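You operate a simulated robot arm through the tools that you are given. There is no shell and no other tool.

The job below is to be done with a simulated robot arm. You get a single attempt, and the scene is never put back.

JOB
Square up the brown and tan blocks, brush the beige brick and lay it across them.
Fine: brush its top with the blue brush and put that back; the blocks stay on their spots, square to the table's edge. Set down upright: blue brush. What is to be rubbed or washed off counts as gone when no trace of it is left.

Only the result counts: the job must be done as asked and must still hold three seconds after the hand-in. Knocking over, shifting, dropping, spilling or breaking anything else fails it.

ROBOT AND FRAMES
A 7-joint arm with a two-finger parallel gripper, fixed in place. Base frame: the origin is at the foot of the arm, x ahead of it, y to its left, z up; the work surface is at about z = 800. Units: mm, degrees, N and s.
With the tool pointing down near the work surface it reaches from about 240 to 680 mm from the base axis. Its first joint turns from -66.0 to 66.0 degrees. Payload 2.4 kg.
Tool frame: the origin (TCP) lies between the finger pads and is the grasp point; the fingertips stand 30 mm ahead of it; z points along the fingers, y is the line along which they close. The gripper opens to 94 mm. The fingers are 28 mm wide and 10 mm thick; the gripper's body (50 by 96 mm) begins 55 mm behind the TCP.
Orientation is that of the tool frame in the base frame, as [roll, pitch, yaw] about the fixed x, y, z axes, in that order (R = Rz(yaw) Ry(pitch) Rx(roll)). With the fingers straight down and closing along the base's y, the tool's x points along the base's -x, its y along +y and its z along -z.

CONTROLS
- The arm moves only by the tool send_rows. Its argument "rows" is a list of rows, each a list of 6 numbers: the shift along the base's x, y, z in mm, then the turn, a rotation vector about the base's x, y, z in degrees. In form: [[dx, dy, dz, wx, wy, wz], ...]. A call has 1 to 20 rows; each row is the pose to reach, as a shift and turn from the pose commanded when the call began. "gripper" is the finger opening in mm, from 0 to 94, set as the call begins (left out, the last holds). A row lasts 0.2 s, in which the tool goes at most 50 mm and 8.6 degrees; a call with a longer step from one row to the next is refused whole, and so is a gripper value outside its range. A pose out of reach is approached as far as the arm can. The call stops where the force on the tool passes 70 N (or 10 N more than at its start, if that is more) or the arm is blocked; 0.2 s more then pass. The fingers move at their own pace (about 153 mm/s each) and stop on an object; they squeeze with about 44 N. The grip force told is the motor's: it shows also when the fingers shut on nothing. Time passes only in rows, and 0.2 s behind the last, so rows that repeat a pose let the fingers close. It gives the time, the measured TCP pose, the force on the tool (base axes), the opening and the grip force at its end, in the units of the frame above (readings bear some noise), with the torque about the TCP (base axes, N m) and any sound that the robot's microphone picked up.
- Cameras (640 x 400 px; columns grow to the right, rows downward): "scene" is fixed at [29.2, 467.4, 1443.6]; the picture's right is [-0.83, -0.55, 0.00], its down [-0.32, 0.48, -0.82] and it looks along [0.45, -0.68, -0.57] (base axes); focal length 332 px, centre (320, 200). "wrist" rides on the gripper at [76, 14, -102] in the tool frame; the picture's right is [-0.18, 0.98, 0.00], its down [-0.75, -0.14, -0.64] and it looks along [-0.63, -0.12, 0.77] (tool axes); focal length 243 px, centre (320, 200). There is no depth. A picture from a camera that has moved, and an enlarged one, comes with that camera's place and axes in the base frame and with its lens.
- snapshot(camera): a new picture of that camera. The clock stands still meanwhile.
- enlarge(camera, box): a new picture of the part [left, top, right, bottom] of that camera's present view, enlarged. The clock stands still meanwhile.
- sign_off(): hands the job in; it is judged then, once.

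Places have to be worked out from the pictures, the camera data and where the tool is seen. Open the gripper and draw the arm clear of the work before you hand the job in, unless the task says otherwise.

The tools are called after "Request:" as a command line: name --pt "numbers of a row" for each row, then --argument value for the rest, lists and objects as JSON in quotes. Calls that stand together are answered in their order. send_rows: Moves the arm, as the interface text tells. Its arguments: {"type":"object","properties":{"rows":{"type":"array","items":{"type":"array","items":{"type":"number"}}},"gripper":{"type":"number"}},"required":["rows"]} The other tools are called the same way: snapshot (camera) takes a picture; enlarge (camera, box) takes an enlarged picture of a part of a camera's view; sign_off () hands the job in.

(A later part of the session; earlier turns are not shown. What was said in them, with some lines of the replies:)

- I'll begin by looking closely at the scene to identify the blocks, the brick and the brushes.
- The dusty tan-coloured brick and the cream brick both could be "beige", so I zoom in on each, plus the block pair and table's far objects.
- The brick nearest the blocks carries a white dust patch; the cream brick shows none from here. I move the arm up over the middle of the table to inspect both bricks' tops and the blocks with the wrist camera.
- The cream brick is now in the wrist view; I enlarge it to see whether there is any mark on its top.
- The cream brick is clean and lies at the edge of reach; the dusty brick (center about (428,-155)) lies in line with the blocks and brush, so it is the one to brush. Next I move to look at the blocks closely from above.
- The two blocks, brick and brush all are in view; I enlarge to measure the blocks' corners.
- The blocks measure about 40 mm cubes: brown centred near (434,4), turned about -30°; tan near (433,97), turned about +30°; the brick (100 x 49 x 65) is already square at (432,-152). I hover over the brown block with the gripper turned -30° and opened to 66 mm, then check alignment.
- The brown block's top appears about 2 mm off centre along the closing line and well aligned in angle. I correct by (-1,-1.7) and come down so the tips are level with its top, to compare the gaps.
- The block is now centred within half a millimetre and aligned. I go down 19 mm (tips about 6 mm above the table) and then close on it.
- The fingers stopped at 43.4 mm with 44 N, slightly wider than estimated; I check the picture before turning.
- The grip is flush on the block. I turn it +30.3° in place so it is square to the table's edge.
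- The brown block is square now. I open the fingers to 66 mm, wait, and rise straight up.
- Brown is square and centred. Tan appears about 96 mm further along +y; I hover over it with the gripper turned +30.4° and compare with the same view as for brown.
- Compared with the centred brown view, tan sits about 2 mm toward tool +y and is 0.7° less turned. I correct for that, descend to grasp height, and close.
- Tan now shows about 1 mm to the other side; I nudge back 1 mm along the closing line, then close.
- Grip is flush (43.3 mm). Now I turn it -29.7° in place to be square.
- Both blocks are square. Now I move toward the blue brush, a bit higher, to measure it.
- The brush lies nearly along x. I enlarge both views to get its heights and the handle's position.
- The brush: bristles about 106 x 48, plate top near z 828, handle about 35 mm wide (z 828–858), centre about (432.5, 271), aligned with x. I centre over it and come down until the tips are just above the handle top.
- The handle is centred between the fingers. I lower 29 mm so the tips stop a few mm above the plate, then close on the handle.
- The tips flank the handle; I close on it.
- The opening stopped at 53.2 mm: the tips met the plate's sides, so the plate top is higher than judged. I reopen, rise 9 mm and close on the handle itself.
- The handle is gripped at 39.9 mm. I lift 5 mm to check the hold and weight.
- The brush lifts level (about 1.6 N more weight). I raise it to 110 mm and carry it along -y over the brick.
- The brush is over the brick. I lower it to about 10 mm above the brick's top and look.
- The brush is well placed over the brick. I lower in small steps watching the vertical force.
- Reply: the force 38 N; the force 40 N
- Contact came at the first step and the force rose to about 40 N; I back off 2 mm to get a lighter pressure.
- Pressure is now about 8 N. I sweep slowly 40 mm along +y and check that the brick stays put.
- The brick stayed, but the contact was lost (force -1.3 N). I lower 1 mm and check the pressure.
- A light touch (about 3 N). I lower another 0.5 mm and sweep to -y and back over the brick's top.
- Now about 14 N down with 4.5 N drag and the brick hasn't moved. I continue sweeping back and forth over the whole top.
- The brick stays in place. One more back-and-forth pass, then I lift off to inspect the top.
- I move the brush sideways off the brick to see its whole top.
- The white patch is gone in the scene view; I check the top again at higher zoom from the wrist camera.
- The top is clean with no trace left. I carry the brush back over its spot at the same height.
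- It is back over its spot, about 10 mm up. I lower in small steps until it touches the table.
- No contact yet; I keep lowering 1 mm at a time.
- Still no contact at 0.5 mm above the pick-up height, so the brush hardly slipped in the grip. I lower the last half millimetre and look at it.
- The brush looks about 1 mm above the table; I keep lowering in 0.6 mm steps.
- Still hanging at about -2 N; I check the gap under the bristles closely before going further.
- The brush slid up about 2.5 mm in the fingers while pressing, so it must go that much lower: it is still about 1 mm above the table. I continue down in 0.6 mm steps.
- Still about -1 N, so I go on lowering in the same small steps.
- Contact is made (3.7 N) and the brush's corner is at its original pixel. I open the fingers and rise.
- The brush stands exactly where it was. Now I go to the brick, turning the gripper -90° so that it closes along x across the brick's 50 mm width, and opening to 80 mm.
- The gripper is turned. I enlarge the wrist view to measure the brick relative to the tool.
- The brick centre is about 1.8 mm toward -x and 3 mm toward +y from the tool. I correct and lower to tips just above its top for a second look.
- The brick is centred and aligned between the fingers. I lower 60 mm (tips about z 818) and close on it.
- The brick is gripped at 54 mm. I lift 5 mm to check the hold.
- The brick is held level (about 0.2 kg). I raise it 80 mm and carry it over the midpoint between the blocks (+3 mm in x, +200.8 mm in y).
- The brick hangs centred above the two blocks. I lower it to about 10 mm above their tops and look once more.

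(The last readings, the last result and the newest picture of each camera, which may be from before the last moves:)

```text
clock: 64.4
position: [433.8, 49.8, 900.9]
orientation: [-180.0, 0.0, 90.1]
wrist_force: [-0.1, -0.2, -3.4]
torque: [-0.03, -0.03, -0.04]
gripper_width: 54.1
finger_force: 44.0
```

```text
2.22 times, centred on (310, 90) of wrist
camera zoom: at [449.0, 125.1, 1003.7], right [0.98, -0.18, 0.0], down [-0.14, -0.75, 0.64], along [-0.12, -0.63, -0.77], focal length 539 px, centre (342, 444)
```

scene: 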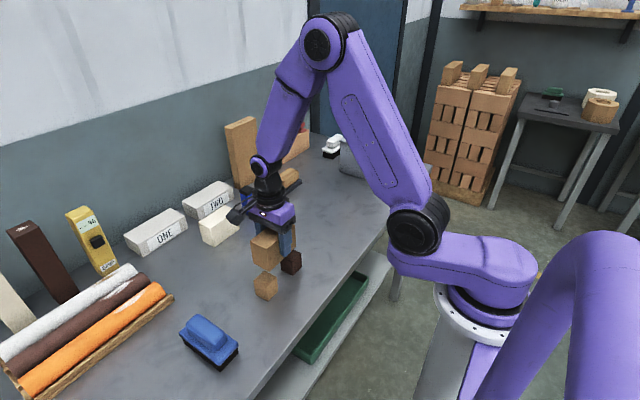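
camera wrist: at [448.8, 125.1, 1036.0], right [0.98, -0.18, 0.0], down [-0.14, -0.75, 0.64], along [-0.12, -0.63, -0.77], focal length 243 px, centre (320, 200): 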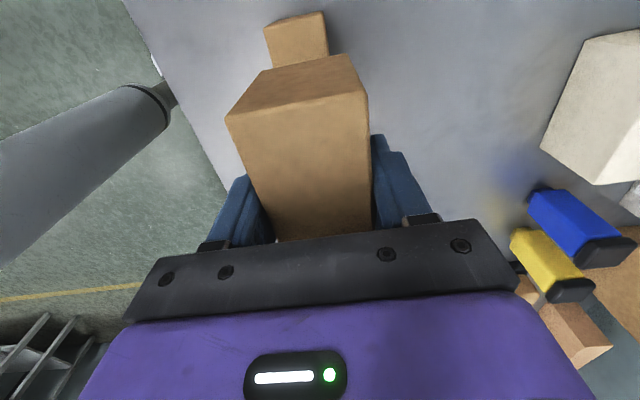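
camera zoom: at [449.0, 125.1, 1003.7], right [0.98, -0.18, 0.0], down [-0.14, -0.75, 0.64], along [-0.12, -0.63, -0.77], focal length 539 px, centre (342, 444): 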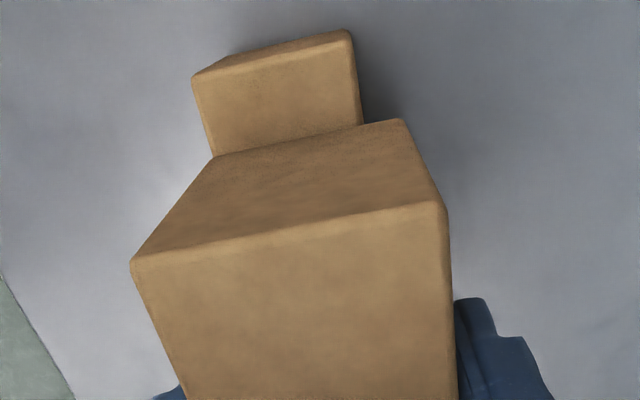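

Alignment is close; both views suggest the brick sits some 2–3 mm too far toward +x and +y relative to the blocks' midpoint. I shift by (-2.5,-3) and lower toward contact in small steps.

Request:
send_rows --pt "-2.5 -3 0 0 0 0" --pt "-2.5 -3 -4 0 0 0" --pt "-2.5 -3 -7 0 0 0" --pt "-2.5 -3 -7 0 0 0"

Request:
send_rows --pt "0 0 -1 0 0 0" --pt "0 0 -1 0 0 0"

Request:
send_rows --pt "0 0 -1 0 0 0" --pt "0 0 -1 0 0 0"

```text
clock: 65.4
position: [432.7, 46.9, 894.7]
orientation: [179.9, -0.1, 90.0]
wrist_force: [-5.9, -2.1, 36.6]
torque: [0.02, 0.29, -0.01]
gripper_width: 54.2
finger_force: 43.8
```

```text
clock: 66.0
position: [431.3, 46.4, 892.9]
orientation: [179.9, 0.0, 90.0]
wrist_force: [-3.2, -0.7, 37.0]
torque: [0.03, 0.24, -0.04]
gripper_width: 54.0
finger_force: 43.7
```

```text
clock: 66.6
position: [432.2, 47.7, 894.2]
orientation: [179.8, 0.0, 90.0]
wrist_force: [-2.7, -0.6, 36.6]
torque: [0.01, 0.21, 0.02]
gripper_width: 54.2
finger_force: 44.2
```

Contact came sooner than expected (37 N). I relieve the pressure by raising 2 mm and read the force.

Request:
send_rows --pt "0 0 2 0 0 0" --pt "0 0 2 0 0 0"

Request:
enlarge --camera "scene" --box '[240, 210, 330, 310]'

Request:
enlarge --camera "wrist" --box '[200, 0, 420, 180]'

```text
clock: 67.2
position: [429.3, 46.2, 893.6]
orientation: [-179.7, 0.0, 90.0]
wrist_force: [-1.0, 0.2, -2.0]
torque: [0.0, 0.02, -0.01]
gripper_width: 53.9
finger_force: 44.0
```

```text
4.00 times, centred on (285, 260) of scene
camera zoom: at [29.2, 467.4, 1443.6], right [-0.83, -0.55, 0.0], down [-0.32, 0.48, -0.82], along [0.45, -0.68, -0.57], focal length 1329 px, centre (460, -40)
```

zoom: 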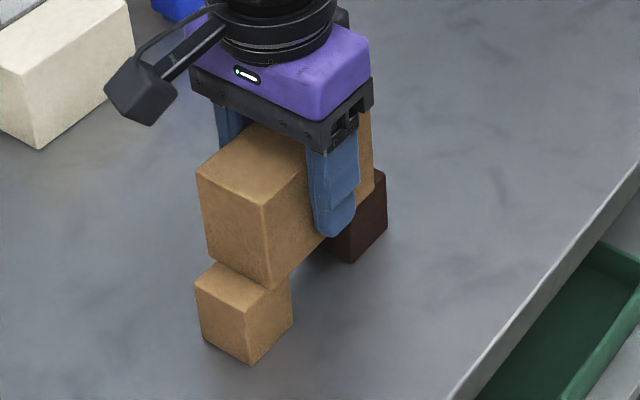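

```text
2.22 times, centred on (310, 90) of wrist
camera zoom: at [445.4, 122.6, 995.8], right [0.98, -0.18, -0.01], down [-0.14, -0.75, 0.64], along [-0.12, -0.63, -0.77], focal length 539 px, centre (342, 444)
```

zoom: 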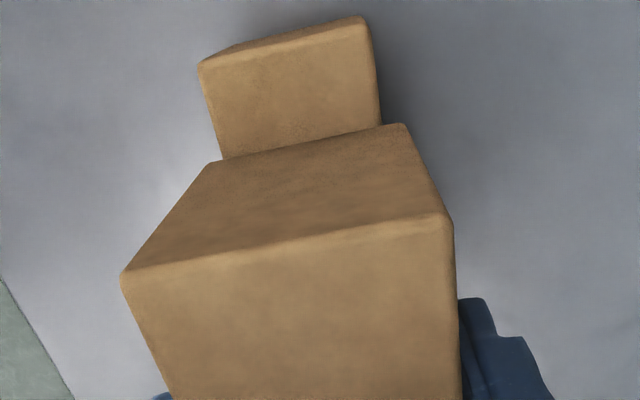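

The blocks haven't moved and the brick is centred over tan within about 1 mm in x. The weight hangs just on the gripper again, so I lower 0.6 mm to a light contact before opening.

Request:
send_rows --pt "0 0 -0.6 0 0 0" --pt "0 0 -0.6 0 0 0"

```text
clock: 67.8
position: [431.0, 46.9, 893.2]
orientation: [-180.0, -0.1, 90.0]
wrist_force: [-0.1, -0.2, -2.6]
torque: [0.03, 0.03, 0.01]
gripper_width: 54.0
finger_force: 44.2
```

Still hanging (-2.6 N); I lower another 0.5 mm and read again.

Request:
send_rows --pt "0 0 -0.5 0 0 0" --pt "0 0 -0.5 0 0 0"

```text
clock: 68.4
position: [431.4, 47.6, 893.3]
orientation: [-180.0, 0.0, 90.0]
wrist_force: [0.0, 0.1, 1.1]
torque: [0.04, -0.02, -0.01]
gripper_width: 53.8
finger_force: 44.4
```

Light contact now. I open the fingers to 80 mm, wait, and rise straight up.

Request:
send_rows --pt "0 0 0 0 0 0" --pt "0 0 0 0 0 0" --pt "0 0 0 0 0 0" --pt "0 0 10 0 0 0" --pt "0 0 30 0 0 0" --pt "0 0 60 0 0 0" --pt "0 0 100 0 0 0" --pt "0 0 130 0 0 0" --pt "0 0 130 0 0 0" --gripper 80

Request:
snapshot --camera "wrist"

Request:
enlarge --camera "scene" --box '[230, 200, 350, 310]'

```text
clock: 70.4
position: [430.4, 46.5, 1022.8]
orientation: [180.0, 0.0, 90.0]
wrist_force: [-0.8, 0.0, -0.8]
torque: [0.01, -0.01, -0.01]
gripper_width: 80.0
finger_force: 0.1
```

```text
taken
camera wrist: at [446.4, 122.9, 1126.2], right [0.98, -0.18, 0.0], down [-0.14, -0.75, 0.64], along [-0.12, -0.63, -0.77], focal length 243 px, centre (320, 200)
```

wrist: 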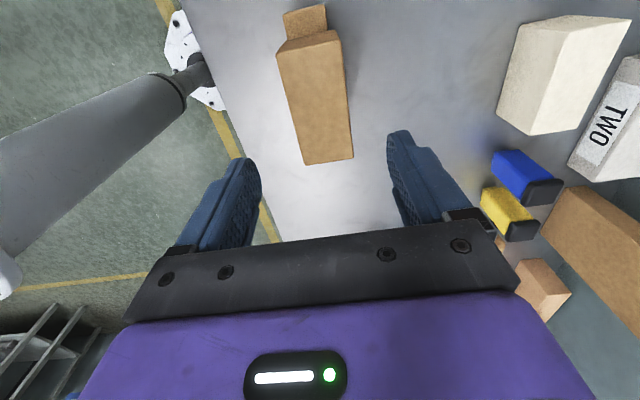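

```text
3.64 times, centred on (290, 255) of scene
camera zoom: at [29.2, 467.4, 1443.6], right [-0.83, -0.55, 0.0], down [-0.32, 0.48, -0.82], along [0.45, -0.68, -0.57], focal length 1208 px, centre (429, 0)
```

zoom: 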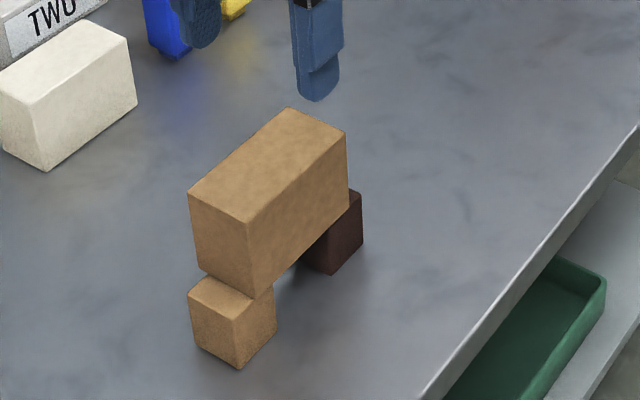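

The brick now rests on both blocks, and the blocks' corners are at the same pixels as after squaring. I withdraw the arm up and away to its starting area, turning the gripper back.

Request:
send_rows --pt "0 0 40 0 0 7.5" --pt "0 0 80 0 0 15" --pt "-8 -12 110 0 0 22.5" --pt "-20 -30 130 0 0 30" --pt "-35 -50 143 0 0 37.5" --pt "-50 -70 143 0 0 45" --pt "-65 -90 143 0 0 52.5" --pt "-80 -110 143 0 0 60" --pt "-95 -130 143 0 0 67.5" --pt "-110 -150 143 0 0 75" --pt "-120 -165 143 0 0 82.5" --pt "-129 -178 143 0 0 90" --pt "-129 -178 143 0 0 90" --gripper 94

Request:
snapshot --camera "scene"

Request:
enlarge --camera "scene" --box '[240, 210, 330, 310]'

Request:
snapshot --camera "wrist"

```text
clock: 73.2
position: [303.4, -132.1, 1166.4]
orientation: [179.9, 0.0, -179.9]
wrist_force: [0.6, 1.0, -0.5]
torque: [0.04, -0.02, 0.02]
gripper_width: 94.0
finger_force: 0.1
```

```text
taken
```

scene: 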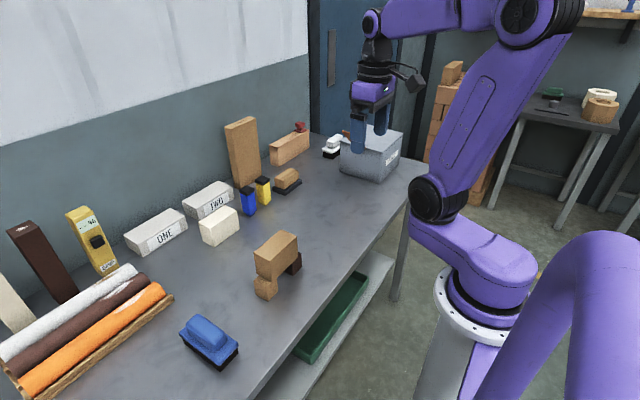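

```text
4.00 times, centred on (285, 260) of scene
camera zoom: at [29.2, 467.4, 1443.6], right [-0.83, -0.55, 0.0], down [-0.32, 0.48, -0.82], along [0.45, -0.68, -0.57], focal length 1329 px, centre (460, -40)
```

zoom: 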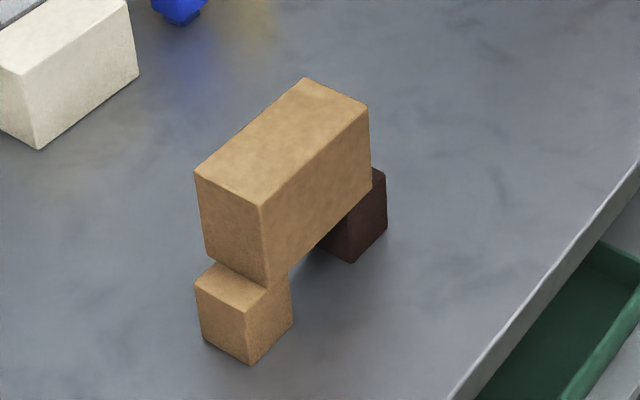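

```text
taken
camera wrist: at [227.3, -117.9, 1268.4], right [0.18, 0.98, 0.0], down [0.75, -0.14, 0.64], along [0.63, -0.12, -0.77], focal length 243 px, centre (320, 200)
```

wrist: 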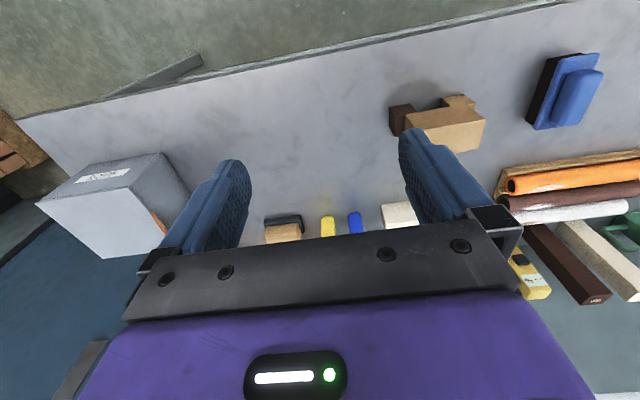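

All in place and the arm is clear. I take one more enlarged look at the finished stack and the brush from the wrist camera to check squareness and seating.

Request:
enlarge --camera "wrist" --box '[370, 70, 510, 170]'

Request:
enlarge --camera "scene" --box '[170, 305, 250, 375]'

Request:
enlarge --camera "scene" --box '[252, 228, 304, 302]'

```text
4.00 times, centred on (440, 120) of wrist
camera zoom: at [227.3, -117.9, 1268.4], right [0.18, 0.98, 0.0], down [0.75, -0.14, 0.64], along [0.63, -0.12, -0.77], focal length 970 px, centre (-160, 520)
```

zoom: 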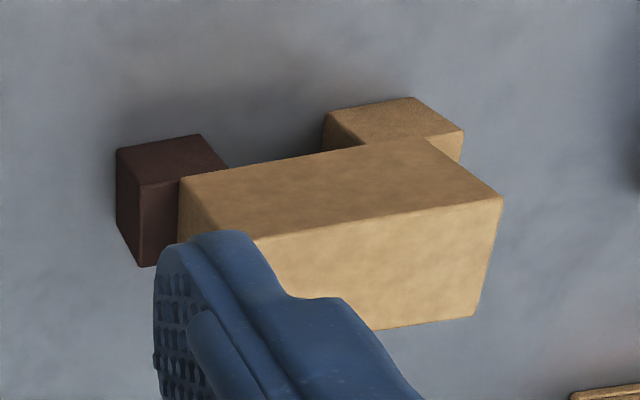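

```text
5.71 times, centred on (210, 340) of scene
camera zoom: at [29.2, 467.4, 1443.6], right [-0.83, -0.55, 0.0], down [-0.32, 0.48, -0.82], along [0.45, -0.68, -0.57], focal length 1898 px, centre (949, -600)
```

zoom: 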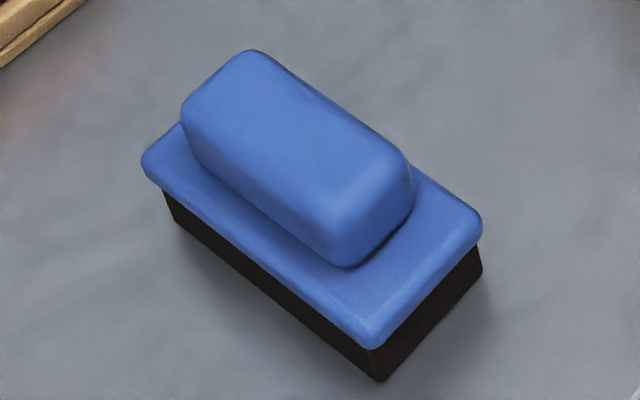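

```text
5.41 times, centred on (278, 265) of scene
camera zoom: at [29.2, 467.4, 1443.6], right [-0.83, -0.55, 0.0], down [-0.32, 0.48, -0.82], along [0.45, -0.68, -0.57], focal length 1796 px, centre (547, -151)
```

zoom: 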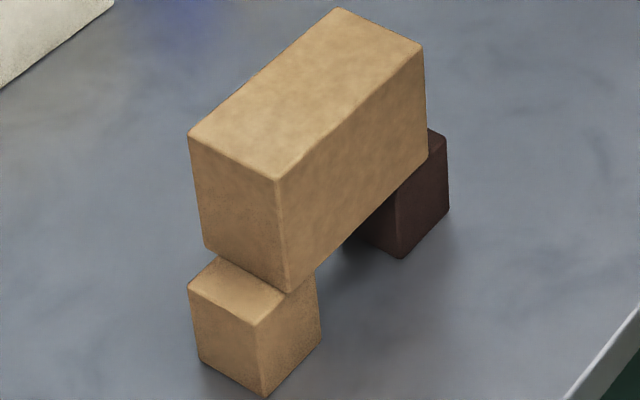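

The blocks are square on their spots, with the clean brick lying level across both. The blue brush is upright where it started, and the arm is clear with the gripper open. I hand the job in.

Request:
sign_off

```text
The job is handed in.
```

I finished the job and handed it in; I don't know the verdict.

- **Blocks:** I turned the brown and tan blocks in place so they are square to the table's edge. From the pictures, each moved by about 2–3 mm at most.
- **Brick:** I took the dusty brick nearest the blocks as the beige one, because the cream brick was clean and at the edge of reach. Its top shows no trace of the white patch. It now rests level across both blocks, with the brushed face up.
- **Blue brush:** it stands upright on its original spot, matching its starting place in the scene picture.
- **Arm:** it is back near its starting position, clear of the work, with the gripper open.

While brushing and while setting the brick down, I pressed harder than planned, up to about 40 N. The pictures taken afterward show nothing shifted by it.
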